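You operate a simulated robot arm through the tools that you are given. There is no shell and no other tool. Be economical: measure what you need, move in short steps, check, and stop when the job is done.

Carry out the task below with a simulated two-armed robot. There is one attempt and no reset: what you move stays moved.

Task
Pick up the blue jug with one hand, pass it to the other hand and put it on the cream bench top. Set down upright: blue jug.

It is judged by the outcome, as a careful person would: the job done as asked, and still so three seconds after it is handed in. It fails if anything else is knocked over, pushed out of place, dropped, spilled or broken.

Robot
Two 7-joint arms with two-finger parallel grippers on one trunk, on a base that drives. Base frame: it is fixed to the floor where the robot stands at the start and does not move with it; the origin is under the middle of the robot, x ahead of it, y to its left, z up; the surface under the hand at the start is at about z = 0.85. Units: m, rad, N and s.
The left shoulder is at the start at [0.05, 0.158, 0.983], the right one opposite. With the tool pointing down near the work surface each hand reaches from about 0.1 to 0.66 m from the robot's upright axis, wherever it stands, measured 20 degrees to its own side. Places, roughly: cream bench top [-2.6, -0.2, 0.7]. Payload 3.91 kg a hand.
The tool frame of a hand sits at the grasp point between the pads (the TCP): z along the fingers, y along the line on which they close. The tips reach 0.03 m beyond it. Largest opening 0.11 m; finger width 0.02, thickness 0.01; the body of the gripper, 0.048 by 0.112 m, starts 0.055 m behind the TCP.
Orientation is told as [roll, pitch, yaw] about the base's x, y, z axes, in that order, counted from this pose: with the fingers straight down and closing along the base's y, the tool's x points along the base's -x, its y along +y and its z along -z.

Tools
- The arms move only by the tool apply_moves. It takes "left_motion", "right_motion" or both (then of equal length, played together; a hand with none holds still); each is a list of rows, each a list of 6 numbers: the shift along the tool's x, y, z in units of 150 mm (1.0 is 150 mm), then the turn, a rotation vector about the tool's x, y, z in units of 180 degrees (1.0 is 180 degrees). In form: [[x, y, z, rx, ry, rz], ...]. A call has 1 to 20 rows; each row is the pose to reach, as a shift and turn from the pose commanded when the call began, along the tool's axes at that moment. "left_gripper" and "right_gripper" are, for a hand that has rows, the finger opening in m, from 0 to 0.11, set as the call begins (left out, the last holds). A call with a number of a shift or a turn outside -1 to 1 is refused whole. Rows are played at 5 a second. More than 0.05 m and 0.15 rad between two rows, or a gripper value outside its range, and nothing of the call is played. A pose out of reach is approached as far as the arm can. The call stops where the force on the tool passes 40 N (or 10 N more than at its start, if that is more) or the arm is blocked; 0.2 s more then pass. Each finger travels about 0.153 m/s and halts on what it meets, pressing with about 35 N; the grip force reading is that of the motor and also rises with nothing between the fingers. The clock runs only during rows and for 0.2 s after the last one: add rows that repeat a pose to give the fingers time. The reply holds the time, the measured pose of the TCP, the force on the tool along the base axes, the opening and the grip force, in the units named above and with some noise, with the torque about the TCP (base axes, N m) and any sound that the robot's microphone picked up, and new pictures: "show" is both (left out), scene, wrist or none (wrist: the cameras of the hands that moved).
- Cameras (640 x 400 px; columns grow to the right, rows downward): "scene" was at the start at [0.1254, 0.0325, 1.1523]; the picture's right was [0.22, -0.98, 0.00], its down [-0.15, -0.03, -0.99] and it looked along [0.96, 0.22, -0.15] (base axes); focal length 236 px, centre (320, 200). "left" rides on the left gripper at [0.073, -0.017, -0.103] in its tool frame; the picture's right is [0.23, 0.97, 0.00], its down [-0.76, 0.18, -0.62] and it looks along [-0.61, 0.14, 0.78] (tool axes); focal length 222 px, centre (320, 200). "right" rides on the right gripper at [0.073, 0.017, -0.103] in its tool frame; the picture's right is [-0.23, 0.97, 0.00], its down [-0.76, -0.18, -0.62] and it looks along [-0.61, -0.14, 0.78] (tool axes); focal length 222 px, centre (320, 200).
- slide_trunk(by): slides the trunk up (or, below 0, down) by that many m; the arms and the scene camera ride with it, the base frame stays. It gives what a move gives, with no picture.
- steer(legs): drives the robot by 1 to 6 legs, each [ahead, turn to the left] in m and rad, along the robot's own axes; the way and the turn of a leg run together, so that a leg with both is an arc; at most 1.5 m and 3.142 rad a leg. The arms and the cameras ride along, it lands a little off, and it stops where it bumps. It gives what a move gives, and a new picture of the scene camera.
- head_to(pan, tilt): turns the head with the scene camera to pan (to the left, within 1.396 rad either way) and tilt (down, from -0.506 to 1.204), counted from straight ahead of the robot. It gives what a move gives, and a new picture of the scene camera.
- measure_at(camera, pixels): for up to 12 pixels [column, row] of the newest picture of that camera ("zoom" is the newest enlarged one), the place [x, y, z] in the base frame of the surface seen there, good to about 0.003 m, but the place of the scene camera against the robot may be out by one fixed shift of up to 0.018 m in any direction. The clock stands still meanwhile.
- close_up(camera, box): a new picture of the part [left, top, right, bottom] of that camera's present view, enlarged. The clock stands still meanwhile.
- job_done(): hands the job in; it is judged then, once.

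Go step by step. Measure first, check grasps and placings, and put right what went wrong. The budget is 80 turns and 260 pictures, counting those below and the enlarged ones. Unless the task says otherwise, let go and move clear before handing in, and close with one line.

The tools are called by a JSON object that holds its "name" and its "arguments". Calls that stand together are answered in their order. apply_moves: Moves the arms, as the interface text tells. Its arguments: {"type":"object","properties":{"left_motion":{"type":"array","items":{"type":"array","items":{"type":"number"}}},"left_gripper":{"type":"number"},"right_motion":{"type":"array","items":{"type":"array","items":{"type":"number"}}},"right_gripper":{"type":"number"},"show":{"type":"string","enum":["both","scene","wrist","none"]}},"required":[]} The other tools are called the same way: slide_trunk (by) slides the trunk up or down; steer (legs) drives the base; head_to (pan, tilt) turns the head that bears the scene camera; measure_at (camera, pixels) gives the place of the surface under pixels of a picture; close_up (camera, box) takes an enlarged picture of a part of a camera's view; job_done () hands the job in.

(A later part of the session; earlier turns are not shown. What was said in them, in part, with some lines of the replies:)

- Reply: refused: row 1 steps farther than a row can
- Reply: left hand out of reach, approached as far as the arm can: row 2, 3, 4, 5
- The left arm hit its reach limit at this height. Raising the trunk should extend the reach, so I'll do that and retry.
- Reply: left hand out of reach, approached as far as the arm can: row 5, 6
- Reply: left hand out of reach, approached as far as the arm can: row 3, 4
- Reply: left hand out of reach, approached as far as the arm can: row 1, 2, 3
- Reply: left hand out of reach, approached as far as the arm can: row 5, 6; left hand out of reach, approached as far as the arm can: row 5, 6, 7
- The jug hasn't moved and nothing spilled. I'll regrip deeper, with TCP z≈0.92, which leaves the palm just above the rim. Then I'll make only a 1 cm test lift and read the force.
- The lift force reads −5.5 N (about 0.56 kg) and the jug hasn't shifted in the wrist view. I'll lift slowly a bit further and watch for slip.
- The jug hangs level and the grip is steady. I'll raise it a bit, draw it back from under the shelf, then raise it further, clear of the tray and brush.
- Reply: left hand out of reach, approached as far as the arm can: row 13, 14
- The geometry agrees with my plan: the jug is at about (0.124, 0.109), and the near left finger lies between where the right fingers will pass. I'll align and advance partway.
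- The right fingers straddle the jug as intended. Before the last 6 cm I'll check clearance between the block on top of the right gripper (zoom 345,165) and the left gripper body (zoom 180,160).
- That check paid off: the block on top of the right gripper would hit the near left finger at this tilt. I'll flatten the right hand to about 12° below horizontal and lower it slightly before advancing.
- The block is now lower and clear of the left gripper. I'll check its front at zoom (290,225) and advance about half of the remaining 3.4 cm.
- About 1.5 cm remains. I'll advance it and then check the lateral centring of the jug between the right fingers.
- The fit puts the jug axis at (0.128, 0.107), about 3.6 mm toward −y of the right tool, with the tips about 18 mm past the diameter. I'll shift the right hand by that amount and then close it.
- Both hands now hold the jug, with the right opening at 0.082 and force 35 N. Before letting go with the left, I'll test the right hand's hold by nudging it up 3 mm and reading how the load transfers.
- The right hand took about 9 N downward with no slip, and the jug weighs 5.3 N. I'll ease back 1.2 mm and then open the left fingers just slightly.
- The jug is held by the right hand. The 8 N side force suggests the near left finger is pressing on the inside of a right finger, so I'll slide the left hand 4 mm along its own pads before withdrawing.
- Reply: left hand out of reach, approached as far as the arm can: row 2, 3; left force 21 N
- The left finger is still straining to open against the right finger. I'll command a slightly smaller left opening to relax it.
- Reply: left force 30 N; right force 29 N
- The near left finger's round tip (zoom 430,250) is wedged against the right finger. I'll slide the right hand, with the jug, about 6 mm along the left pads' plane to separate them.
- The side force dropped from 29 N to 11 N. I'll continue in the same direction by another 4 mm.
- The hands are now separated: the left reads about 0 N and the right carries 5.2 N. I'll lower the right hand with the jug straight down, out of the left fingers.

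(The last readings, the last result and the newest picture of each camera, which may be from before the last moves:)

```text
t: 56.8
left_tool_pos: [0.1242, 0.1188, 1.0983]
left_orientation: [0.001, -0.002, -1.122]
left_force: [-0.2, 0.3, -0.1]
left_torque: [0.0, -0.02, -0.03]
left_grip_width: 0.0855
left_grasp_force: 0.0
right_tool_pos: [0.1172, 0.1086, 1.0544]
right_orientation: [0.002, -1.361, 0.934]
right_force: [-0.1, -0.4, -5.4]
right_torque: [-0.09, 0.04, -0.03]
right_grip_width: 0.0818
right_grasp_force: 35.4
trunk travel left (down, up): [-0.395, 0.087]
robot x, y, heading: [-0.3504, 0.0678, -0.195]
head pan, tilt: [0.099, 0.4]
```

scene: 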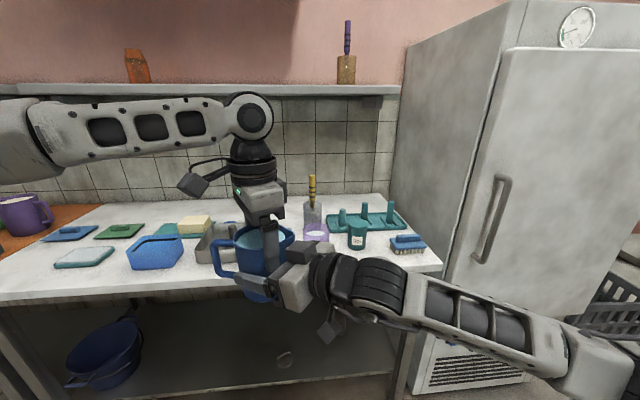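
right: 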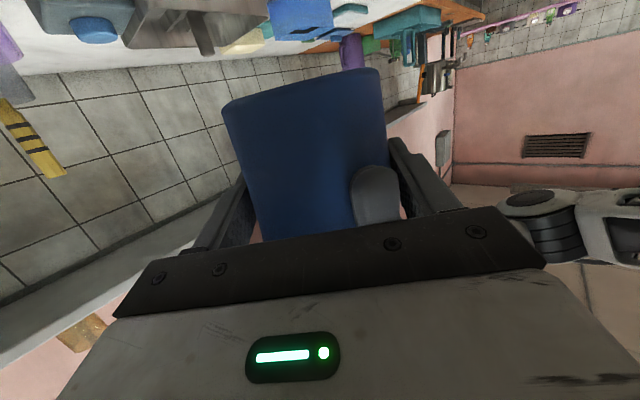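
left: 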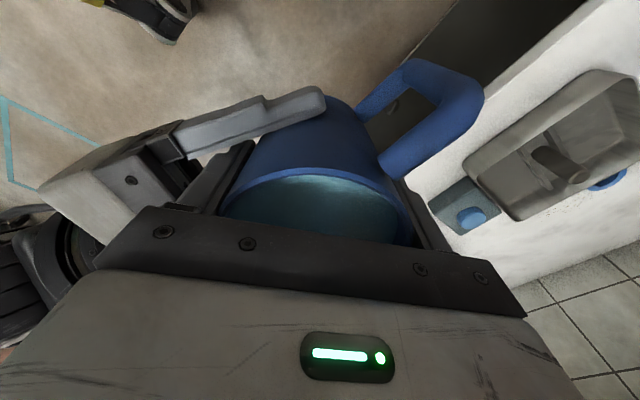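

The jug is dropping away from the left hand with no contact force. I'll continue lowering it until it is fully free.

{"name": "apply_moves", "arguments": {"right_motion": [[0.07, 0, 0.015, 0, 0, 0], [0.14, 0, 0.03, 0, 0, 0], [0.22, 0, 0.047, 0, 0, 0], [0.3, 0, 0.064, 0, 0, 0], [0.37, 0, 0.079, 0, 0, 0], [0.4, 0, 0.085, 0, 0, 0]]}}

{"name": "close_up", "arguments": {"camera": "scene", "box": [180, 160, 400, 330]}}

```text
t: 58.2
left_tool_pos: [0.1244, 0.1188, 1.0999]
left_orientation: [0.001, -0.002, -1.122]
left_force: [-0.3, -0.5, -0.5]
left_torque: [0.01, 0.01, 0.0]
left_grip_width: 0.0851
left_grasp_force: 0.1
right_tool_pos: [0.1169, 0.1076, 0.9922]
right_orientation: [0.0, -1.36, 0.934]
right_force: [-0.3, -0.5, -4.9]
right_torque: [-0.12, 0.02, -0.03]
right_grip_width: 0.0821
right_grasp_force: 34.7
trunk travel left (down, up): [-0.395, 0.087]
robot x, y, heading: [-0.3492, 0.0696, -0.198]
head pan, tilt: [0.099, 0.4]
```

scene: 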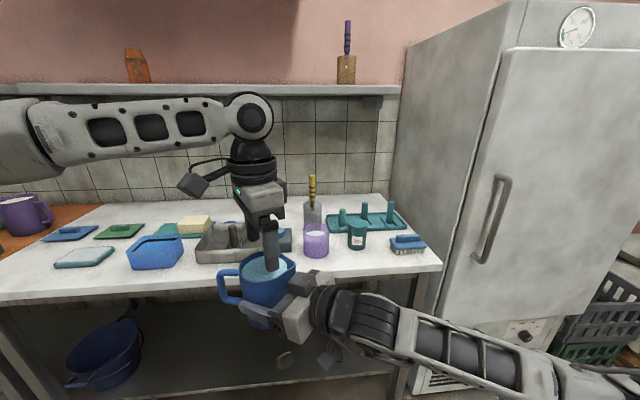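
right: 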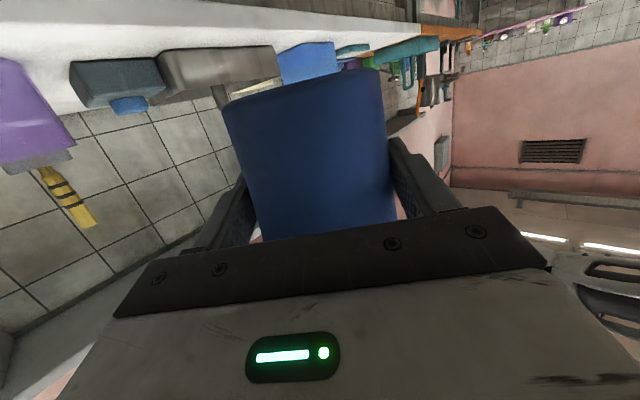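

```text
2.35 times, centred on (290, 245) of scene
```

zoom: 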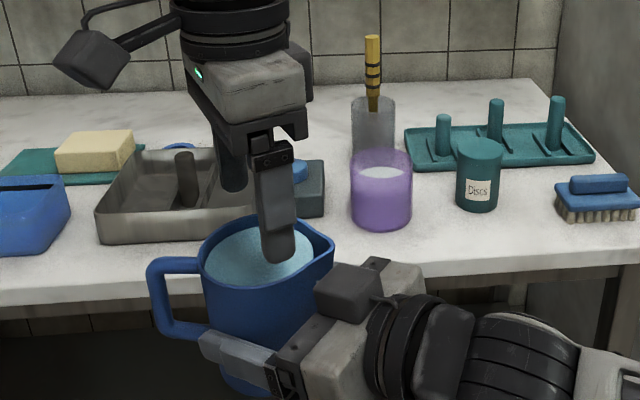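

The jug is free of the left hand, level and held at 35 N. I'll retract the left hand up and to the left, then back away further before turning.

{"name": "apply_moves", "arguments": {"left_motion": [[0, 0, -0.1, 0, 0, 0], [0.1, 0, -0.2, 0, 0, 0], [0.3, 0, -0.25, 0, 0, 0], [0.5, 0, -0.25, 0, 0, 0], [0.7, 0, -0.25, 0, 0, 0], [0.9, 0, -0.25, 0, 0, 0]], "show": "none"}}

{"name": "steer", "arguments": {"legs": [[-0.3, 0]]}}

```text
t: 59.6
left_tool_pos: [0.0656, 0.2402, 1.1349]
left_orientation: [0.0, -0.002, -1.123]
left_force: [-0.6, 0.3, -0.3]
left_torque: [0.01, 0.0, 0.04]
left_grip_width: 0.0854
left_grasp_force: 0.1
right_tool_pos: [0.117, 0.109, 0.9932]
right_orientation: [-0.003, -1.36, 0.937]
right_force: [-0.3, 0.0, -5.8]
right_torque: [-0.1, 0.04, -0.03]
right_grip_width: 0.0816
right_grasp_force: 35.1
trunk travel left (down, up): [-0.395, 0.087]
robot x, y, heading: [-0.3482, 0.0711, -0.196]
head pan, tilt: [0.099, 0.4]
```

```text
t: 61.6
left_tool_pos: [-0.2283, 0.2996, 1.1344]
left_orientation: [0.003, -0.001, -1.122]
left_force: [-0.9, 0.2, -0.4]
left_torque: [0.01, -0.04, 0.01]
left_grip_width: 0.0856
left_grasp_force: 0.1
right_tool_pos: [-0.177, 0.1677, 0.9916]
right_orientation: [-0.001, -1.36, 0.938]
right_force: [0.6, 0.4, -5.3]
right_torque: [-0.15, 0.01, 0.03]
right_grip_width: 0.0816
right_grasp_force: 35.3
trunk travel left (down, up): [-0.395, 0.087]
robot x, y, heading: [-0.6418, 0.1295, -0.2]
head pan, tilt: [0.099, 0.4]
```

scene: 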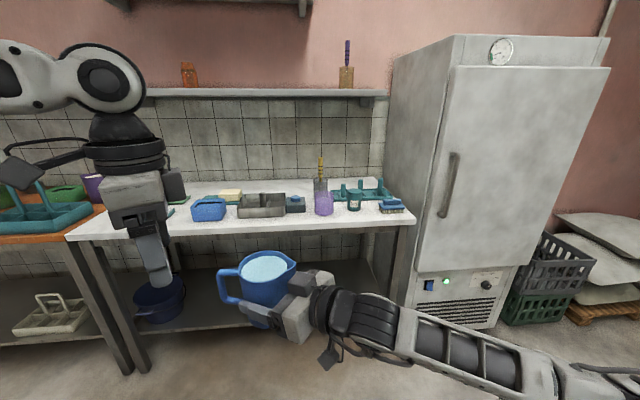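

Clear space here. I'll turn right in two parts to face the bench.

{"name": "steer", "arguments": {"legs": [[0, -1.4], [0, -1.37]]}}

{"name": "head_to", "arguments": {"pan": 0.0, "tilt": 0.35}}

```text
t: 68.8
left_tool_pos: [-0.9657, -0.1821, 1.135]
left_orientation: [0.0, -0.002, 2.396]
left_force: [0.0, 0.0, 0.7]
left_torque: [0.01, 0.0, 0.03]
left_grip_width: 0.0856
left_grasp_force: 0.0
right_tool_pos: [-1.0605, -0.0772, 0.9928]
right_orientation: [0.001, -1.362, -1.83]
right_force: [0.0, 0.4, -4.5]
right_torque: [0.12, 0.01, 0.01]
right_grip_width: 0.0817
right_grasp_force: 35.0
trunk travel left (down, up): [-0.395, 0.087]
robot x, y, heading: [-0.6389, 0.1303, -2.96]
head pan, tilt: [0.099, 0.4]
```

scene: 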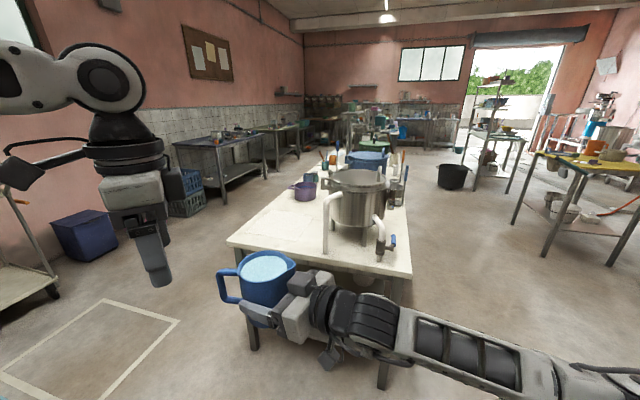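

```text
t: 69.5
left_tool_pos: [-0.9635, -0.1806, 1.1358]
left_orientation: [0.002, -0.001, 2.397]
left_force: [0.4, 0.3, -0.6]
left_torque: [0.01, -0.01, 0.04]
left_grip_width: 0.0854
left_grasp_force: 0.1
right_tool_pos: [-1.0601, -0.0773, 0.9912]
right_orientation: [0.001, -1.36, -1.831]
right_force: [0.4, 0.3, -5.8]
right_torque: [0.11, 0.02, 0.0]
right_grip_width: 0.0819
right_grasp_force: 34.7
trunk travel left (down, up): [-0.395, 0.087]
robot x, y, heading: [-0.6454, 0.1266, -2.963]
head pan, tilt: [0.0, 0.351]
```

scene: 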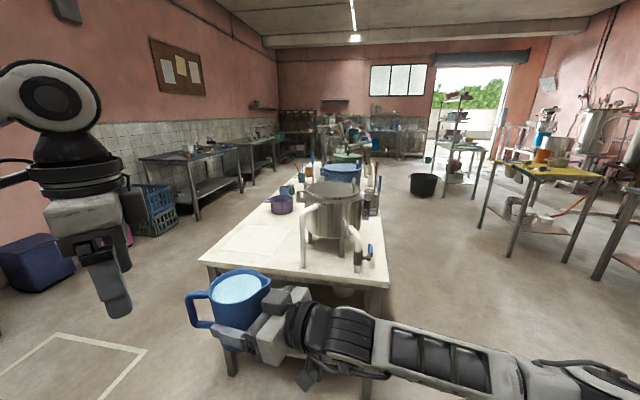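

The cream bench is straight ahead with a large pot on it; the near-left area around (250,240) is free. I'll measure its edge, surface and pot.

{"name": "measure_at", "arguments": {"camera": "scene", "pixels": [[204, 260], [290, 273], [385, 287], [240, 245], [270, 250], [290, 240], [250, 225], [303, 260], [280, 208], [358, 265], [312, 235], [330, 238]]}}

{"name": "close_up", "arguments": {"camera": "scene", "box": [180, 150, 420, 310]}}

```text
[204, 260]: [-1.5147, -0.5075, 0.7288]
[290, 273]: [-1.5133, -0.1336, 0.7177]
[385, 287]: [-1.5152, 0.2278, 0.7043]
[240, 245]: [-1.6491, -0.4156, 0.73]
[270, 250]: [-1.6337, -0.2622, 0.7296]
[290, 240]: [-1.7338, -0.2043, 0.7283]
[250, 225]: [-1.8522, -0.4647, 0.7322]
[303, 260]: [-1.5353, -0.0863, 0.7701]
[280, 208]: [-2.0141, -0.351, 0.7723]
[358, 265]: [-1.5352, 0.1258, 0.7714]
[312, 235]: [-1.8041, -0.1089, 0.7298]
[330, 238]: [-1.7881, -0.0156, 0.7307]
```

```text
2.50 times, centred on (300, 230) of scene
```

zoom: 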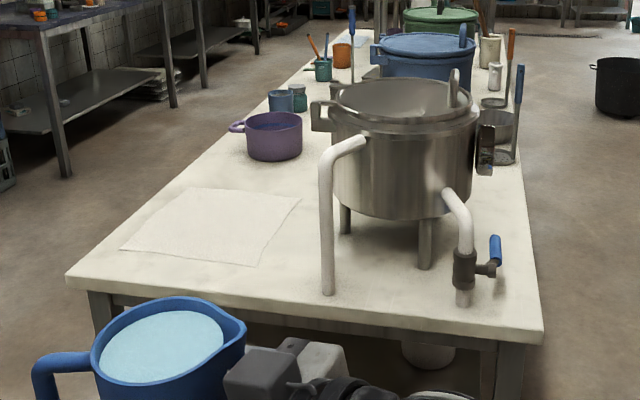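

The bench top is at z≈0.73 with its front edge at x≈−1.515. Pipes stand at y≈−0.09 and a sheet of paper lies to the left of them. The right hand must point into the bench to stay clear of the pipe, so I'll swing it about the vertical, keeping the jug level, until it points nearly straight ahead. I'll also measure the paper.

{"name": "measure_at", "arguments": {"camera": "zoom", "pixels": [[122, 248], [258, 265], [299, 199], [192, 190], [70, 275], [300, 297], [328, 293], [290, 270], [290, 285]]}}

{"name": "apply_moves", "arguments": {"right_motion": [[0.02, -0.081, -0.09, 0.027, 0, 0.0058], [0.039, -0.162, -0.18, 0.054, 0, 0.0115], [0.059, -0.244, -0.27, 0.081, 0, 0.0173], [0.078, -0.325, -0.36, 0.108, 0, 0.0231], [0.098, -0.406, -0.45, 0.135, 0, 0.0288], [0.117, -0.487, -0.55, 0.163, 0, 0.0346], [0.137, -0.568, -0.64, 0.19, 0, 0.0403], [0.156, -0.649, -0.73, 0.217, 0, 0.0461], [0.176, -0.731, -0.82, 0.244, 0, 0.0519], [0.196, -0.812, -0.91, 0.271, 0, 0.0576], [0.215, -0.893, -1.0, 0.298, 0, 0.0634], [0.215, -0.893, -1.0, 0.298, 0, 0.0634]]}}

```text
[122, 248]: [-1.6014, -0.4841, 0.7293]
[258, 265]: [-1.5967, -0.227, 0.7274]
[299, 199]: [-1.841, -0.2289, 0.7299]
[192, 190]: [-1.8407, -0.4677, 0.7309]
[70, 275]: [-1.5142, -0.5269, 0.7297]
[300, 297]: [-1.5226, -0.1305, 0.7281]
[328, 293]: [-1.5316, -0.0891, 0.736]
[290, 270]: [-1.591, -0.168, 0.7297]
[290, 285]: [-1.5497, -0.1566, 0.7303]
```

```text
t: 72.1
left_tool_pos: [-0.9638, -0.1817, 1.1364]
left_orientation: [0.002, -0.001, 2.397]
left_force: [-0.7, 0.7, 0.1]
left_torque: [-0.03, -0.03, 0.0]
left_grip_width: 0.0853
left_grasp_force: 0.1
right_tool_pos: [-1.1732, 0.2337, 0.9653]
right_orientation: [0.074, -1.35, -2.79]
right_force: [-0.2, 0.2, -5.4]
right_torque: [0.1, -0.13, 0.02]
right_grip_width: 0.0817
right_grasp_force: 35.6
right hand out of reach, approached as far as the arm can: row 5, 6, 7, 8, 9, 10, 11, 12
trunk travel left (down, up): [-0.395, 0.087]
robot x, y, heading: [-0.6431, 0.1283, -2.958]
head pan, tilt: [0.0, 0.351]
```

scene: 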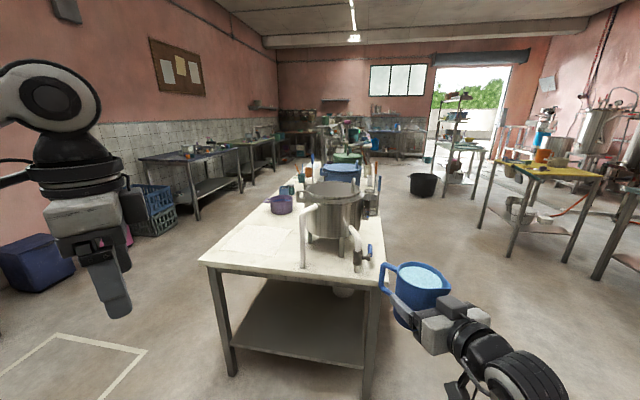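
right: 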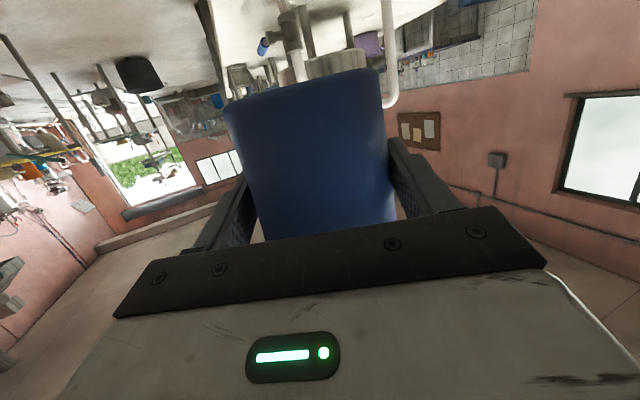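

The swing worked, but near the reach limit the jug picked up about 4° of roll (it reads 0.074), and the hand ended at robot-frame (0.50, −0.20). I'll shift slightly right to see whether the arm recovers level.

{"name": "apply_moves", "arguments": {"right_motion": [[0, -0.1, 0, 0, 0, 0], [0, -0.2, 0, 0, 0, 0], [0, -0.2, 0, 0, 0, 0]], "show": "none"}}

```text
t: 72.9
left_tool_pos: [-0.9646, -0.1799, 1.1336]
left_orientation: [0.003, -0.002, 2.397]
left_force: [-1.0, -0.8, 0.5]
left_torque: [0.03, 0.0, -0.01]
left_grip_width: 0.0854
left_grasp_force: 0.0
right_tool_pos: [-1.184, 0.2607, 0.9641]
right_orientation: [0.076, -1.352, -2.791]
right_force: [0.2, 0.6, -3.8]
right_torque: [0.06, -0.08, 0.01]
right_grip_width: 0.0815
right_grasp_force: 35.0
trunk travel left (down, up): [-0.395, 0.087]
robot x, y, heading: [-0.6416, 0.1276, -2.958]
head pan, tilt: [0.0, 0.351]
```

The hand only moved as commanded, and the real jug tilt is about 1°, since roll near this pitch is mostly yaw. I'll trim it out and measure the obstacles to my left for the drive.

{"name": "apply_moves", "arguments": {"right_motion": [[0, 0, 0, 0.012, -0.0015, 0], [0, 0, 0, 0.0242, -0.003, 0], [0, 0, 0, 0.0242, -0.003, 0]], "show": "none"}}

{"name": "measure_at", "arguments": {"camera": "scene", "pixels": [[40, 270], [70, 285], [155, 215], [150, 235], [195, 170], [145, 350], [60, 335], [180, 215], [210, 300]]}}

{"name": "head_to", "arguments": {"pan": 0.9, "tilt": 0.5}}

```text
t: 73.7
left_tool_pos: [-0.9642, -0.1806, 1.1356]
left_orientation: [0.002, -0.002, 2.396]
left_force: [-0.4, 0.4, 0.4]
left_torque: [-0.01, 0.01, 0.01]
left_grip_width: 0.0854
left_grasp_force: 0.1
right_tool_pos: [-1.1868, 0.266, 0.9627]
right_orientation: [0.011, -1.359, -2.798]
right_force: [0.7, -0.1, -5.7]
right_torque: [0.06, -0.11, 0.02]
right_grip_width: 0.0814
right_grasp_force: 35.3
right hand out of reach, approached as far as the arm can: row 2, 3
trunk travel left (down, up): [-0.395, 0.087]
robot x, y, heading: [-0.6419, 0.1277, -2.963]
head pan, tilt: [0.0, 0.351]
```

```text
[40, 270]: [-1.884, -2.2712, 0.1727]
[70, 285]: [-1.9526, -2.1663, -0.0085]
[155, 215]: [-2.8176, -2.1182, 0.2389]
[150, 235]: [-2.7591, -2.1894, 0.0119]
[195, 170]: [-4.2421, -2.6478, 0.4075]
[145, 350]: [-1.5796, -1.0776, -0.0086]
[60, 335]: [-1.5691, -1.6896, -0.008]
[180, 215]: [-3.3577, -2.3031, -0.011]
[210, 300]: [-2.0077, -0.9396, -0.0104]
```

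```text
t: 74.9
left_tool_pos: [-0.9642, -0.1805, 1.1352]
left_orientation: [0.0, -0.001, 2.397]
left_force: [0.8, 0.6, 0.4]
left_torque: [0.03, 0.01, 0.02]
left_grip_width: 0.0851
left_grasp_force: 0.0
right_tool_pos: [-1.1874, 0.2654, 0.9642]
right_orientation: [0.01, -1.358, -2.8]
right_force: [-0.3, 0.3, -5.6]
right_torque: [0.09, -0.12, 0.02]
right_grip_width: 0.0814
right_grasp_force: 34.8
trunk travel left (down, up): [-0.395, 0.087]
robot x, y, heading: [-0.6396, 0.1252, -2.961]
head pan, tilt: [0.901, 0.499]
```

scene: 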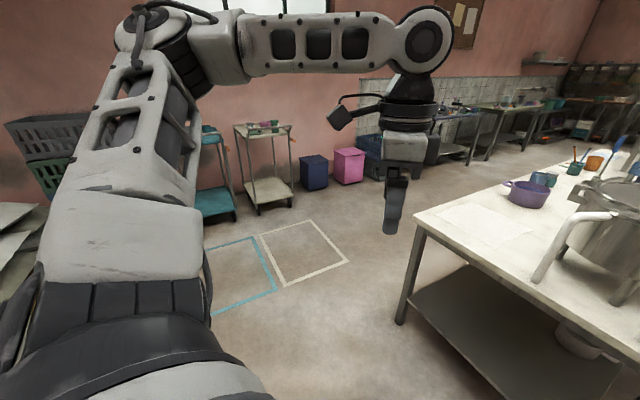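

The floor to the left is clear. I'll turn left, drive to a point in front of the bench's left corner, then turn back right to face it, keeping both arms clear of the bench.

{"name": "steer", "arguments": {"legs": [[0, 1.044], [0.911, 0]]}}

```text
t: 82.4
left_tool_pos: [-0.8536, -1.1689, 1.1356]
left_orientation: [0.004, -0.001, -2.846]
left_force: [-1.0, 0.6, 0.1]
left_torque: [0.0, -0.01, -0.01]
left_grip_width: 0.0857
left_grasp_force: 0.1
right_tool_pos: [-1.3515, -1.1334, 0.9633]
right_orientation: [0.012, -1.358, -1.76]
right_force: [0.0, 0.6, -4.6]
right_torque: [0.15, 0.0, -0.02]
right_grip_width: 0.0811
right_grasp_force: 35.0
trunk travel left (down, up): [-0.395, 0.087]
robot x, y, heading: [-0.9565, -0.7323, -1.922]
head pan, tilt: [0.901, 0.499]
```

scene: 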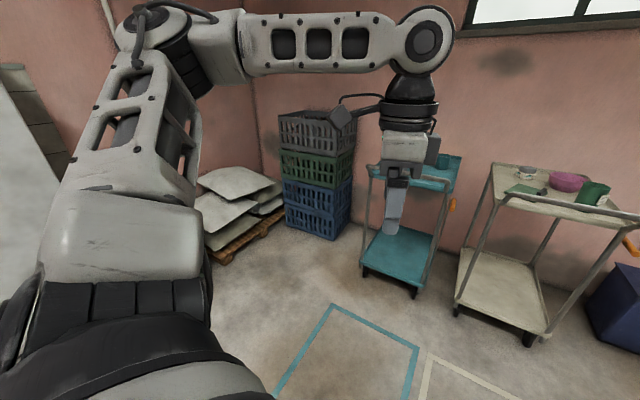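

Position is as planned. I'll turn right to the final heading and look.

{"name": "steer", "arguments": {"legs": [[0, -1.651]]}}

{"name": "head_to", "arguments": {"pan": -0.25, "tilt": 0.55}}

```text
t: 86.8
left_tool_pos: [-1.3982, -0.8051, 1.1363]
left_orientation: [0.002, 0.0, 1.794]
left_force: [0.5, -0.6, 0.3]
left_torque: [0.0, 0.03, -0.01]
left_grip_width: 0.0855
left_grasp_force: 0.0
right_tool_pos: [-1.3267, -0.311, 0.9635]
right_orientation: [0.01, -1.358, 2.878]
right_force: [-0.7, 0.1, -5.2]
right_torque: [0.01, -0.11, 0.0]
right_grip_width: 0.0812
right_grasp_force: 35.2
trunk travel left (down, up): [-0.395, 0.087]
robot x, y, heading: [-0.9576, -0.7352, 2.716]
head pan, tilt: [0.901, 0.499]
```

scene: 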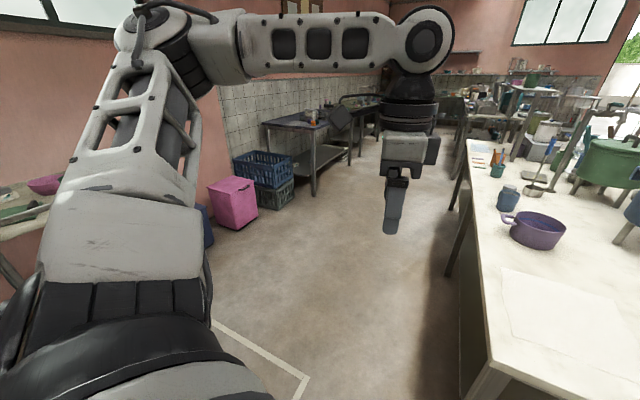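

```text
t: 88.1
left_tool_pos: [-1.3988, -0.8059, 1.1348]
left_orientation: [0.004, -0.001, 1.794]
left_force: [-0.1, -0.2, 0.0]
left_torque: [-0.01, 0.0, -0.01]
left_grip_width: 0.0857
left_grasp_force: 0.0
right_tool_pos: [-1.3275, -0.3109, 0.9626]
right_orientation: [0.011, -1.359, 2.879]
right_force: [-0.7, 0.2, -4.8]
right_torque: [-0.01, -0.12, -0.01]
right_grip_width: 0.0812
right_grasp_force: 35.4
trunk travel left (down, up): [-0.395, 0.087]
robot x, y, heading: [-0.9577, -0.7357, 2.715]
head pan, tilt: [-0.25, 0.55]
```

scene: 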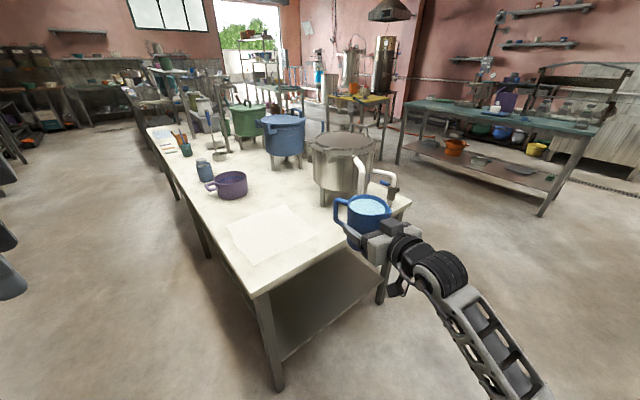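

I'm facing the bench with the jug just short of its front edge. I'll re-measure the free area, paper and pipe from here in both the scene and right cameras.

{"name": "close_up", "arguments": {"camera": "scene", "box": [200, 130, 440, 310]}}

{"name": "close_up", "arguments": {"camera": "right", "box": [0, 0, 640, 400]}}

```text
2.22 times, centred on (320, 220) of scene
```

zoom: 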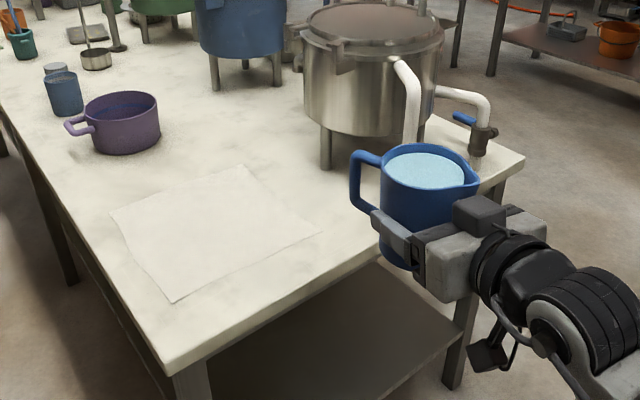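

```text
1.00 times, centred on (320, 200) of right (not enlarged: the box is as wide or as high as the picture)
```

zoom: 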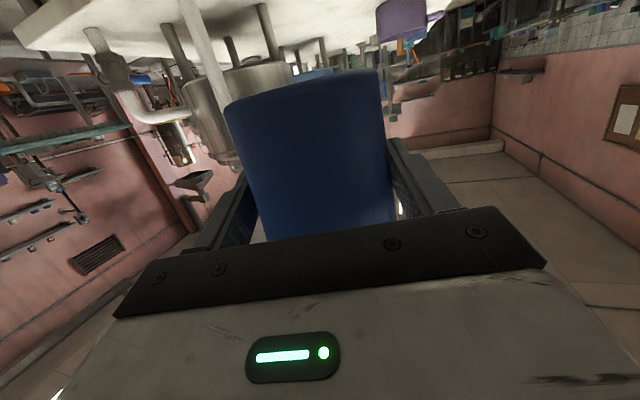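

{"name": "measure_at", "arguments": {"camera": "right", "pixels": [[320, 20], [340, 8], [230, 10], [188, 10], [200, 40], [93, 35], [20, 35], [300, 10]]}}

{"name": "measure_at", "arguments": {"camera": "scene", "pixels": [[321, 235], [266, 266], [292, 206], [250, 226], [265, 290], [330, 245], [345, 240], [335, 225], [345, 215], [365, 165], [323, 200]]}}

```text
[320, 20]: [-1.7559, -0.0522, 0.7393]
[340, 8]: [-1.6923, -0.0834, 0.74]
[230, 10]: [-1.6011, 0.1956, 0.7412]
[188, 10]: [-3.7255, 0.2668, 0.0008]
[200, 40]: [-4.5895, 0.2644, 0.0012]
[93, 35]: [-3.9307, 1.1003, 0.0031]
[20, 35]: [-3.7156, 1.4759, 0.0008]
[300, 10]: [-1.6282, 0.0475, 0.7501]
```

```text
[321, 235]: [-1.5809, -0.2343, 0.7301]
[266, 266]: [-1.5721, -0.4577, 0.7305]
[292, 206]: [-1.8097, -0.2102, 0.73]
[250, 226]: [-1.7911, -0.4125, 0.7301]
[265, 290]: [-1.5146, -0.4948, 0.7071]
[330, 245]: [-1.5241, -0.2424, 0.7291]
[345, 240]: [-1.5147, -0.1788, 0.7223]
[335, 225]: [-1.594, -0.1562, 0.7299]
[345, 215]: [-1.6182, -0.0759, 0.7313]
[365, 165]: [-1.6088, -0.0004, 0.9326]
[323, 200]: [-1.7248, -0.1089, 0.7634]
```

Bench top is about z≈0.74 (right camera) and the free spot is at about (−1.60, −0.17), between the paper corner (−1.59, −0.23) and the pipe (y≈−0.09). I'll drive forward 0.27 m with the jug still well above the bench.

{"name": "steer", "arguments": {"legs": [[0.27, 0]]}}

{"name": "apply_moves", "arguments": {"right_motion": [[0, 0, 0, 0, 0, 0]], "show": "both"}}

{"name": "close_up", "arguments": {"camera": "scene", "box": [200, 170, 440, 350]}}

```text
t: 90.0
left_tool_pos: [-1.6454, -0.6928, 1.1353]
left_orientation: [0.001, -0.002, 1.789]
left_force: [-0.2, 0.1, 0.7]
left_torque: [-0.01, -0.05, 0.0]
left_grip_width: 0.0856
left_grasp_force: 0.0
right_tool_pos: [-1.5733, -0.1994, 0.9626]
right_orientation: [0.013, -1.357, 2.877]
right_force: [0.2, 0.3, -5.1]
right_torque: [0.01, -0.14, 0.01]
right_grip_width: 0.0809
right_grasp_force: 34.5
trunk travel left (down, up): [-0.395, 0.087]
robot x, y, heading: [-1.2031, -0.6199, 2.719]
head pan, tilt: [-0.25, 0.55]
```

scene: 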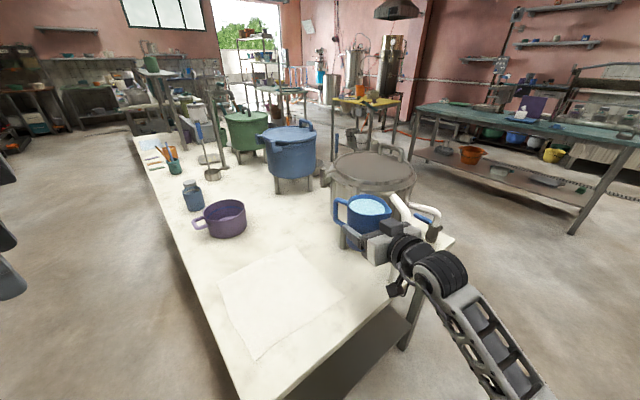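

```text
t: 90.5
left_tool_pos: [-1.6462, -0.6921, 1.1361]
left_orientation: [0.002, -0.003, 1.791]
left_force: [-0.4, 0.6, 1.0]
left_torque: [0.03, 0.02, 0.0]
left_grip_width: 0.0855
left_grasp_force: 0.1
right_tool_pos: [-1.5716, -0.1985, 0.9613]
right_orientation: [0.015, -1.354, 2.877]
right_force: [0.0, 0.5, -5.5]
right_torque: [0.01, -0.13, -0.01]
right_grip_width: 0.081
right_grasp_force: 34.9
trunk travel left (down, up): [-0.395, 0.087]
robot x, y, heading: [-1.2034, -0.6221, 2.713]
head pan, tilt: [-0.25, 0.55]
```

scene: 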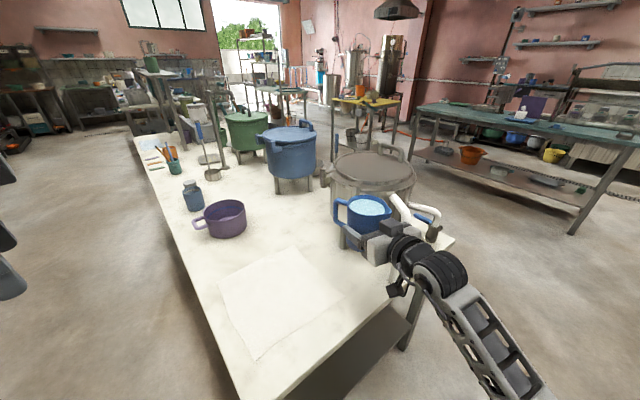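
right: 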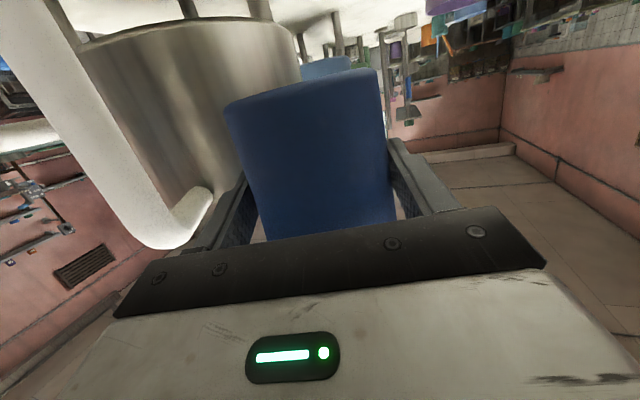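

```text
2.22 times, centred on (320, 260) of scene
```

zoom: 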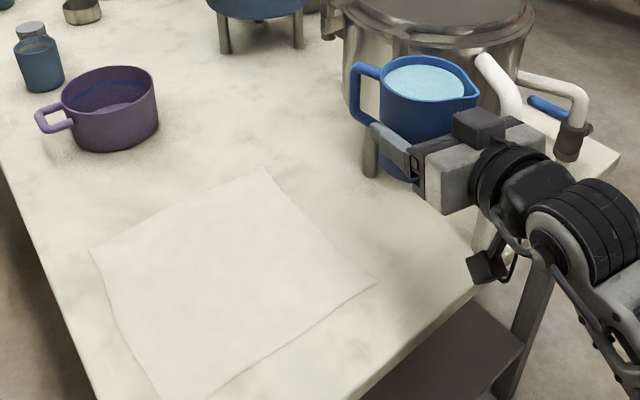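

The white pipe shows at the left of the right camera view. I'll measure pipe and pot clearance before moving on.

{"name": "measure_at", "arguments": {"camera": "right", "pixels": [[195, 200], [160, 235], [120, 170], [100, 130], [60, 50], [90, 60], [250, 60], [215, 130], [215, 185], [315, 30], [330, 62], [285, 12]]}}

{"name": "measure_at", "arguments": {"camera": "zoom", "pixels": [[488, 60], [505, 100], [480, 235], [560, 85], [375, 285], [440, 280], [460, 265], [430, 300], [370, 170], [350, 60]]}}

```text
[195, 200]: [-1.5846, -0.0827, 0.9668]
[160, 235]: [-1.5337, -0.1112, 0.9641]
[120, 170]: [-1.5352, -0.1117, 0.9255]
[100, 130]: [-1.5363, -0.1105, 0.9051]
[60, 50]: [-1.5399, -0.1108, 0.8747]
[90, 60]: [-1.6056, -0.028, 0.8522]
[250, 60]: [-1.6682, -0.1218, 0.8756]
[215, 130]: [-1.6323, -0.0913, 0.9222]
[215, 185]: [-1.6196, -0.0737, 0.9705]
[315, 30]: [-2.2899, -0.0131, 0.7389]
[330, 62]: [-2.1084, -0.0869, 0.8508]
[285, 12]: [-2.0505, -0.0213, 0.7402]
```

```text
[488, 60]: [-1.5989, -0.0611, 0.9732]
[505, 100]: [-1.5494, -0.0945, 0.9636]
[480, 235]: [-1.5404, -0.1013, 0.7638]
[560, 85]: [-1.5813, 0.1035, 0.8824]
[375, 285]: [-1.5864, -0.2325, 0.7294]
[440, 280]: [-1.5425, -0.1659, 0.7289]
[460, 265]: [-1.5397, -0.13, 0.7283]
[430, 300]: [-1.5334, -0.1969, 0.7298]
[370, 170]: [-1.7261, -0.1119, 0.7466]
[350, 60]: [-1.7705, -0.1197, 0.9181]
```

The pipe face is at (−1.535, −0.111) and the pot face at about (−1.63, −0.09). I'll aim the jug at (−1.592, −0.182), which leaves about 3 cm or more everywhere and is off the paper. I'll shift there at height and lower the trunk most of the way.

{"name": "apply_moves", "arguments": {"right_motion": [[0, -0.037, 0.04, 0, 0, 0], [-0.015, -0.074, 0.081, 0, -0.002, 0], [-0.015, -0.074, 0.081, 0, -0.002, 0]], "show": "none"}}

{"name": "slide_trunk", "arguments": {"by": -0.1}}

{"name": "apply_moves", "arguments": {"right_motion": [[0, 0, 0, 0, 0, 0]]}}

{"name": "close_up", "arguments": {"camera": "scene", "box": [240, 170, 460, 335]}}

```text
t: 91.2
left_tool_pos: [-1.6451, -0.6926, 1.1357]
left_orientation: [0.001, -0.002, 1.791]
left_force: [0.5, -0.5, 0.2]
left_torque: [0.01, 0.01, 0.04]
left_grip_width: 0.0856
left_grasp_force: 0.1
right_tool_pos: [-1.5821, -0.1845, 0.9621]
right_orientation: [0.014, -1.363, 2.878]
right_force: [0.2, 0.3, -4.9]
right_torque: [0.03, -0.11, -0.01]
right_grip_width: 0.0808
right_grasp_force: 35.2
trunk travel left (down, up): [-0.395, 0.087]
robot x, y, heading: [-1.2078, -0.6206, 2.716]
head pan, tilt: [-0.25, 0.55]
```

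```text
t: 92.6
left_tool_pos: [-1.6468, -0.6931, 1.0352]
left_orientation: [0.003, -0.003, 1.791]
left_force: [0.1, -0.6, -0.4]
left_torque: [0.0, 0.02, -0.02]
left_grip_width: 0.0856
left_grasp_force: 0.0
right_tool_pos: [-1.5811, -0.1848, 0.8621]
right_orientation: [0.012, -1.363, 2.878]
right_force: [-0.8, -0.4, -4.4]
right_torque: [0.01, -0.16, -0.01]
right_grip_width: 0.0813
right_grasp_force: 35.0
trunk travel left (down, up): [-0.295, 0.187]
robot x, y, heading: [-1.2061, -0.623, 2.715]
head pan, tilt: [-0.25, 0.55]
```

```text
t: 93.0
left_tool_pos: [-1.6458, -0.6927, 1.0351]
left_orientation: [0.001, -0.003, 1.79]
left_force: [0.3, -0.5, 0.4]
left_torque: [0.02, 0.0, 0.03]
left_grip_width: 0.0853
left_grasp_force: 0.1
right_tool_pos: [-1.5815, -0.1853, 0.8619]
right_orientation: [0.012, -1.363, 2.877]
right_force: [0.2, 0.2, -5.5]
right_torque: [0.02, -0.13, 0.04]
right_grip_width: 0.0812
right_grasp_force: 35.2
trunk travel left (down, up): [-0.295, 0.187]
robot x, y, heading: [-1.2043, -0.6258, 2.717]
head pan, tilt: [-0.25, 0.55]
```

scene: 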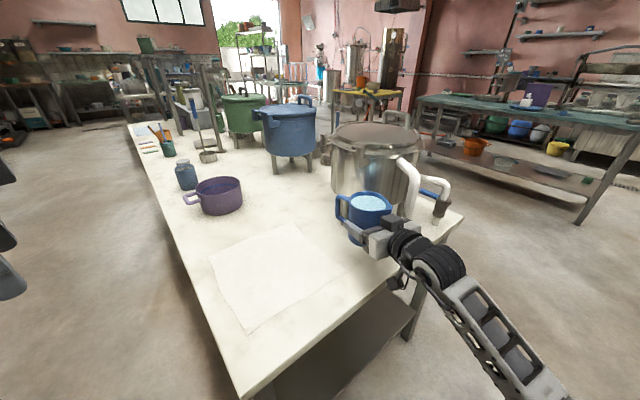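
right: 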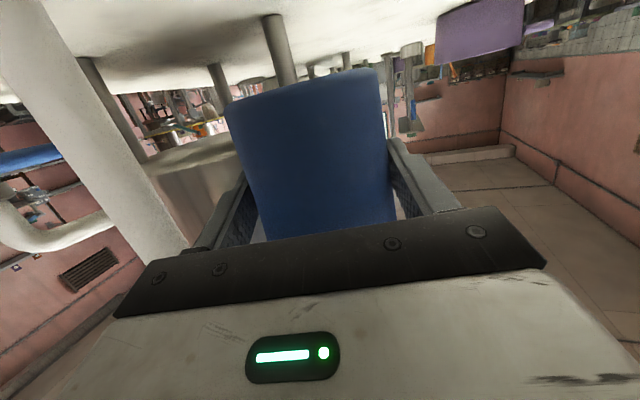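

```text
2.42 times, centred on (350, 252) of scene
```

zoom: 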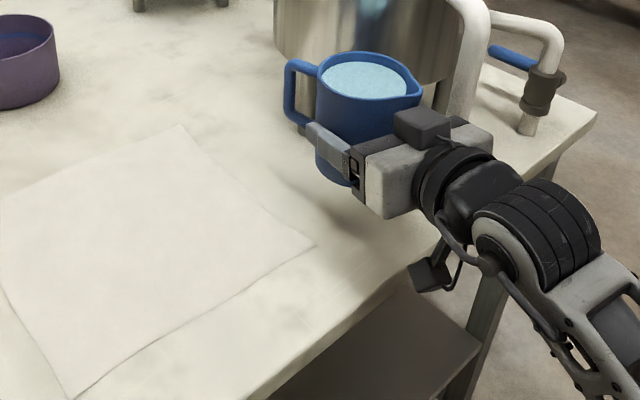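

The jug hangs about 6–7 cm above the bench, level and off the paper. Before lowering further I'll check that the camera box (zoom 430,270) and forearm clear the bench edge.

{"name": "measure_at", "arguments": {"camera": "zoom", "pixels": [[430, 272], [415, 270], [445, 285], [460, 235], [500, 270], [570, 330], [430, 245], [395, 285], [350, 190], [335, 180], [610, 300]]}}

{"name": "measure_at", "arguments": {"camera": "right", "pixels": [[110, 160], [160, 230], [60, 70], [235, 60], [280, 40], [180, 60], [215, 185]]}}

```text
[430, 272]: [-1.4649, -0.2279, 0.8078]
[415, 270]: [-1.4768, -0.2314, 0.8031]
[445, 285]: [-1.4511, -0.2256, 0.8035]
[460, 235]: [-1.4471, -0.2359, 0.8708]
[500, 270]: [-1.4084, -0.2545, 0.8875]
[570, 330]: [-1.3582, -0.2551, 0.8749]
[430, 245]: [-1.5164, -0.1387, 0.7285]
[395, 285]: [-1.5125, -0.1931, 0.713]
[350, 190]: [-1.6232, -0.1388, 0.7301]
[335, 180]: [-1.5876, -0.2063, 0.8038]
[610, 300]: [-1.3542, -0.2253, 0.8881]
```

```text
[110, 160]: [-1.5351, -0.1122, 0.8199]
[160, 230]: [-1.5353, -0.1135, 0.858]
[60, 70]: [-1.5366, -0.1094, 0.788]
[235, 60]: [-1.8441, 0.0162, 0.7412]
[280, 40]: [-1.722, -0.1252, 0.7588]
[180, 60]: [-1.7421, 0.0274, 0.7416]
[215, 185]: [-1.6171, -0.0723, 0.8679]
```

The camera box is about 4 cm outside the edge and the forearm is clear. I'll lower 5.2 cm, which should leave roughly 1.5 cm.

{"name": "apply_moves", "arguments": {"right_motion": [[0.07, 0, 0.015, 0, 0, 0], [0.14, 0, 0.03, 0, 0, 0], [0.21, 0, 0.045, 0, 0, 0], [0.28, 0, 0.0595, 0, 0, 0], [0.339, 0, 0.072, 0, 0, 0], [0.339, 0, 0.072, 0, 0, 0]]}}

{"name": "close_up", "arguments": {"camera": "scene", "box": [280, 170, 440, 290]}}

```text
t: 94.4
left_tool_pos: [-1.646, -0.6922, 1.0358]
left_orientation: [0.002, -0.003, 1.791]
left_force: [-0.6, -0.2, -0.7]
left_torque: [0.0, -0.01, -0.02]
left_grip_width: 0.0854
left_grasp_force: 0.0
right_tool_pos: [-1.581, -0.1844, 0.8107]
right_orientation: [0.017, -1.363, 2.876]
right_force: [-0.1, -0.1, -4.7]
right_torque: [0.01, -0.16, -0.01]
right_grip_width: 0.0811
right_grasp_force: 34.6
trunk travel left (down, up): [-0.295, 0.187]
robot x, y, heading: [-1.2035, -0.6193, 2.713]
head pan, tilt: [-0.25, 0.55]
```

scene: 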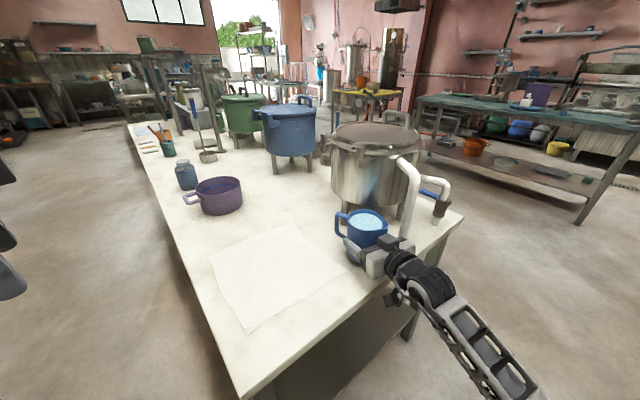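
right: 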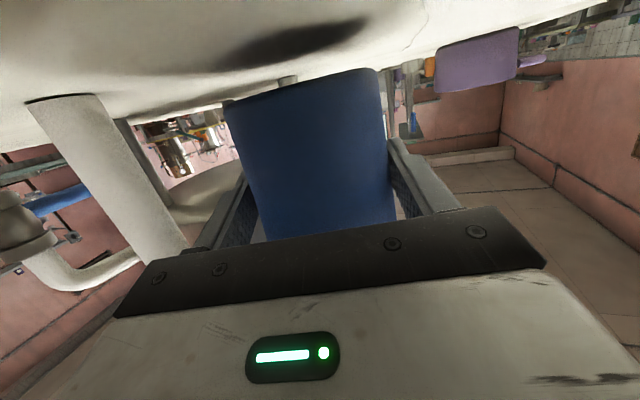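

```text
3.33 times, centred on (360, 230) of scene
```

zoom: 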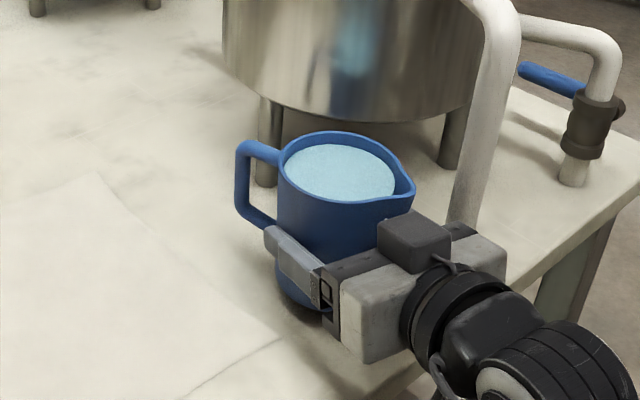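

Still 4.7 N hanging, so no contact yet. I'll descend in millimetre steps and watch the force.

{"name": "apply_moves", "arguments": {"right_motion": [[0.02, 0, 0.0042, 0, 0, 0], [0.04, 0, 0.0085, 0, 0, 0], [0.06, 0, 0.0128, 0, 0, 0], [0.06, 0, 0.0128, 0, 0, 0]], "show": "none"}}

{"name": "apply_moves", "arguments": {"right_motion": [[0.013, 0, 0.0028, 0, 0, 0], [0.02, 0, 0.0042, 0, 0, 0], [0.02, 0, 0.0042, 0, 0, 0]], "show": "wrist"}}

```text
t: 95.4
left_tool_pos: [-1.6461, -0.693, 1.0354]
left_orientation: [0.002, -0.001, 1.789]
left_force: [0.7, -0.8, -0.2]
left_torque: [-0.02, -0.01, 0.0]
left_grip_width: 0.0857
left_grasp_force: 0.0
right_tool_pos: [-1.5826, -0.1841, 0.8014]
right_orientation: [0.023, -1.362, 2.87]
right_force: [0.5, -0.4, -5.1]
right_torque: [-0.01, -0.12, -0.04]
right_grip_width: 0.081
right_grasp_force: 35.0
trunk travel left (down, up): [-0.295, 0.187]
robot x, y, heading: [-1.2041, -0.6209, 2.713]
head pan, tilt: [-0.25, 0.55]
```

```text
t: 96.2
left_tool_pos: [-1.6467, -0.6932, 1.0348]
left_orientation: [0.001, -0.001, 1.791]
left_force: [0.0, 0.5, 0.3]
left_torque: [0.03, -0.03, 0.01]
left_grip_width: 0.0857
left_grasp_force: 0.1
right_tool_pos: [-1.582, -0.1831, 0.7972]
right_orientation: [0.026, -1.362, 2.872]
right_force: [-0.1, -0.1, -5.6]
right_torque: [-0.02, -0.15, -0.03]
right_grip_width: 0.081
right_grasp_force: 35.5
trunk travel left (down, up): [-0.295, 0.187]
robot x, y, heading: [-1.2056, -0.6234, 2.717]
head pan, tilt: [-0.25, 0.55]
```

right: 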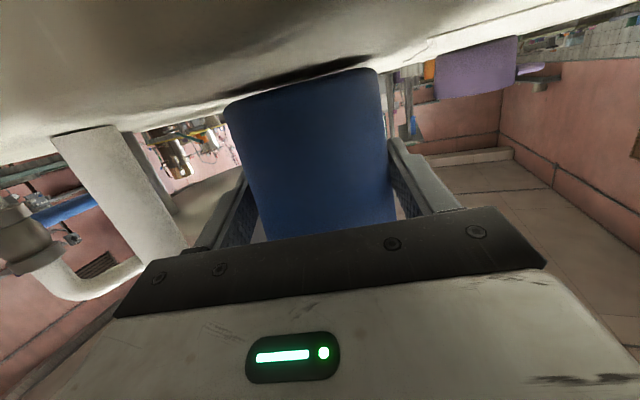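

{"name": "apply_moves", "arguments": {"right_motion": [[0.01, 0, 0.002, 0, 0, 0], [0.02, 0, 0.0042, 0, 0, 0], [0.02, 0, 0.0042, 0, 0, 0]], "show": "none"}}

{"name": "apply_moves", "arguments": {"right_motion": [[0.01, 0, 0.002, 0, 0, 0], [0.015, 0, 0.0032, 0, 0, 0], [0.015, 0, 0.0032, 0, 0, 0]], "show": "wrist"}}

```text
t: 97.0
left_tool_pos: [-1.6455, -0.6933, 1.0356]
left_orientation: [0.0, -0.002, 1.79]
left_force: [1.1, -1.0, -0.2]
left_torque: [-0.01, 0.01, 0.0]
left_grip_width: 0.0854
left_grasp_force: 0.0
right_tool_pos: [-1.5818, -0.1829, 0.7949]
right_orientation: [0.026, -1.364, 2.87]
right_force: [-0.2, -0.3, -5.1]
right_torque: [0.01, -0.1, -0.02]
right_grip_width: 0.0809
right_grasp_force: 34.8
trunk travel left (down, up): [-0.295, 0.187]
robot x, y, heading: [-1.2051, -0.6207, 2.713]
head pan, tilt: [-0.25, 0.55]
```

```text
t: 97.8
left_tool_pos: [-1.6463, -0.6938, 1.0358]
left_orientation: [0.002, -0.004, 1.792]
left_force: [-0.6, 0.3, 0.3]
left_torque: [-0.05, -0.01, 0.0]
left_grip_width: 0.0854
left_grasp_force: 0.1
right_tool_pos: [-1.5804, -0.1837, 0.7948]
right_orientation: [0.026, -1.365, 2.868]
right_force: [0.8, -0.3, 0.0]
right_torque: [-0.1, -0.02, 0.03]
right_grip_width: 0.0811
right_grasp_force: 35.5
trunk travel left (down, up): [-0.295, 0.187]
robot x, y, heading: [-1.2053, -0.6236, 2.714]
head pan, tilt: [-0.25, 0.55]
```

right: 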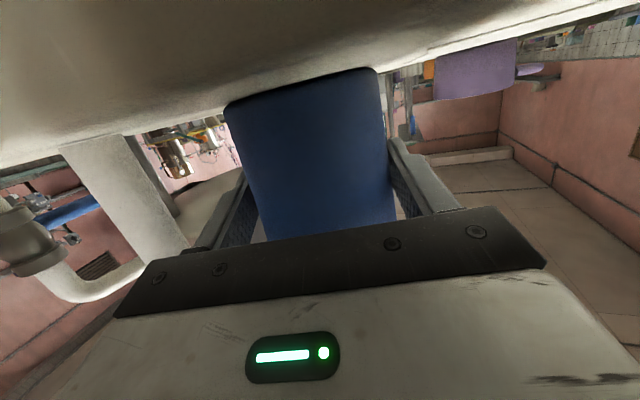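

The weight transferred to the bench: the force went from −5 N to 0 N, and the jug base meets its shadow. I'll seat it half a millimetre more and open the fingers gently.

{"name": "apply_moves", "arguments": {"right_motion": [[0.004, 0, 0.0008, 0, 0, 0], [0.004, 0, 0.0008, 0, 0, 0]], "show": "none"}}

{"name": "apply_moves", "arguments": {"right_motion": [[0, 0, 0, 0, 0, 0], [0, 0, 0, 0, 0, 0]], "right_gripper": 0.098}}

{"name": "close_up", "arguments": {"camera": "scene", "box": [280, 170, 440, 290]}}

```text
t: 98.4
left_tool_pos: [-1.6448, -0.694, 1.0347]
left_orientation: [0.001, -0.004, 1.791]
left_force: [-0.7, -0.1, 0.8]
left_torque: [0.01, -0.03, -0.02]
left_grip_width: 0.0855
left_grasp_force: 0.0
right_tool_pos: [-1.5815, -0.1826, 0.7943]
right_orientation: [0.028, -1.366, 2.868]
right_force: [1.2, -0.1, 3.4]
right_torque: [-0.26, 0.03, 0.03]
right_grip_width: 0.0812
right_grasp_force: 35.0
trunk travel left (down, up): [-0.295, 0.187]
robot x, y, heading: [-1.2059, -0.6194, 2.715]
head pan, tilt: [-0.25, 0.55]
```

```text
t: 99.0
left_tool_pos: [-1.6465, -0.6932, 1.0354]
left_orientation: [0.002, -0.004, 1.791]
left_force: [-0.8, 0.1, 0.6]
left_torque: [-0.01, 0.0, 0.01]
left_grip_width: 0.0856
left_grasp_force: 0.1
right_tool_pos: [-1.5817, -0.1832, 0.7932]
right_orientation: [0.026, -1.363, 2.87]
right_force: [0.2, 0.3, -0.2]
right_torque: [0.02, -0.02, -0.01]
right_grip_width: 0.098
right_grasp_force: 0.0
trunk travel left (down, up): [-0.295, 0.187]
robot x, y, heading: [-1.2019, -0.6224, 2.719]
head pan, tilt: [-0.25, 0.55]
```

scene: 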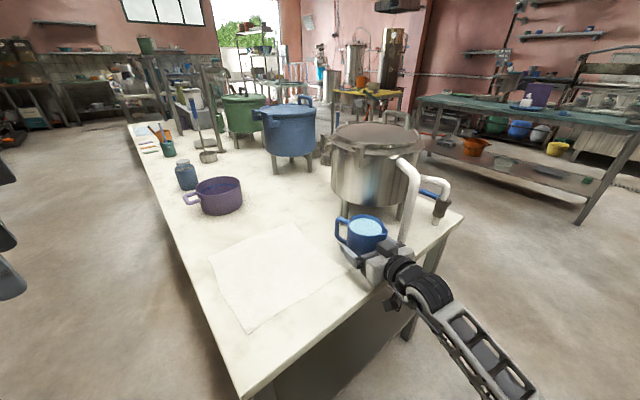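
right: 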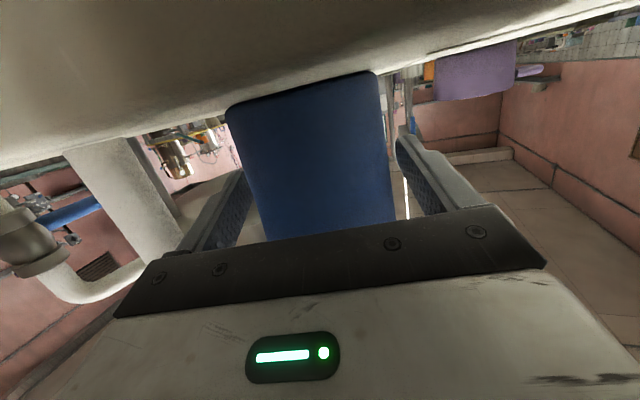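

```text
3.33 times, centred on (360, 230) of scene
```

zoom: 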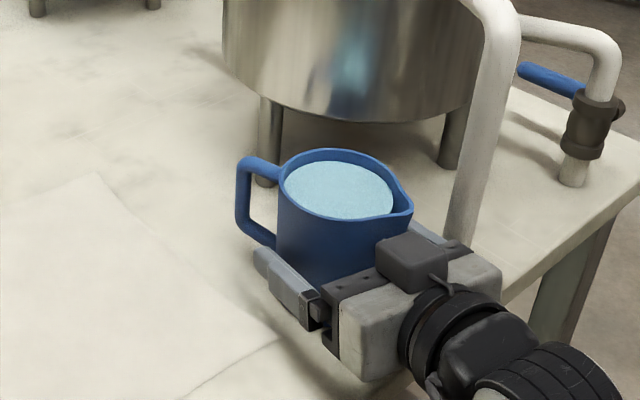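

The jug stands upright on its own, with the fingers open about 8 mm on each side and no force. I'll withdraw the hand straight back.

{"name": "apply_moves", "arguments": {"right_motion": [[0.02, 0, -0.098, 0, 0, 0], [0.042, 0, -0.196, 0, 0, 0], [0.073, 0, -0.342, 0, 0, 0], [0.104, 0, -0.49, 0, 0, 0], [0.135, 0, -0.636, 0, 0, 0], [0.166, 0, -0.782, 0, 0, 0]]}}

{"name": "close_up", "arguments": {"camera": "scene", "box": [280, 170, 440, 290]}}

```text
t: 100.4
left_tool_pos: [-1.6462, -0.6931, 1.0353]
left_orientation: [0.0, -0.004, 1.792]
left_force: [0.6, -0.5, 0.0]
left_torque: [-0.04, -0.04, 0.02]
left_grip_width: 0.0855
left_grasp_force: 0.1
right_tool_pos: [-1.4647, -0.2139, 0.7921]
right_orientation: [0.01, -1.364, 2.881]
right_force: [0.1, 0.0, 0.3]
right_torque: [0.01, -0.01, 0.0]
right_grip_width: 0.0978
right_grasp_force: 0.2
trunk travel left (down, up): [-0.295, 0.187]
robot x, y, heading: [-1.204, -0.6225, 2.717]
head pan, tilt: [-0.25, 0.55]
```

scene: 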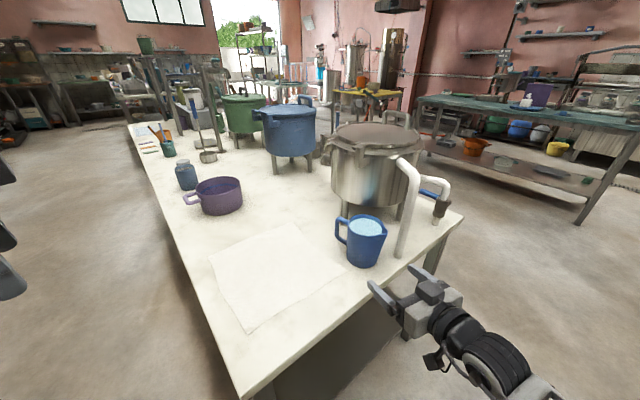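
right: 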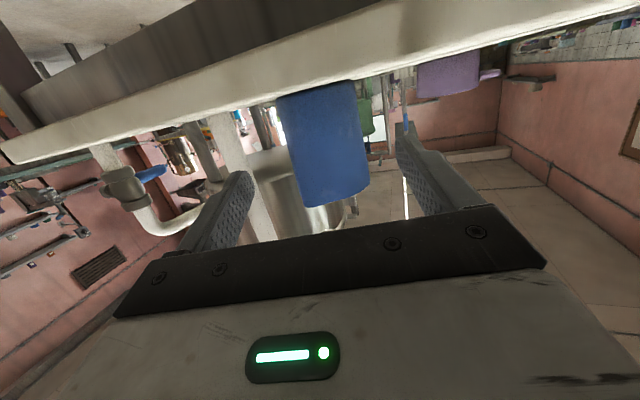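

```text
3.33 times, centred on (360, 230) of scene
```

zoom: 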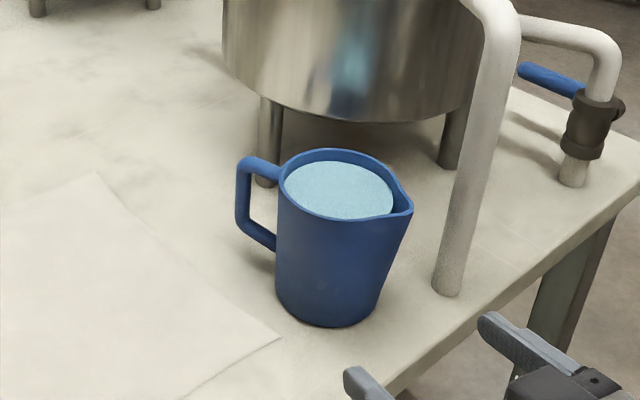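

The jug stands upright on the bare cream bench top, still full and clear of the paper, pipe and edge. Both hands are clear of it, so I'll hand in.

{"name": "job_done", "arguments": {}}

```text
The job is handed in.
```

The left hand picked up the blue jug and passed it to the right hand, which set it down upright on the cream bench top. The jug is still full and nothing else was disturbed. My first grip slipped off without moving the jug.
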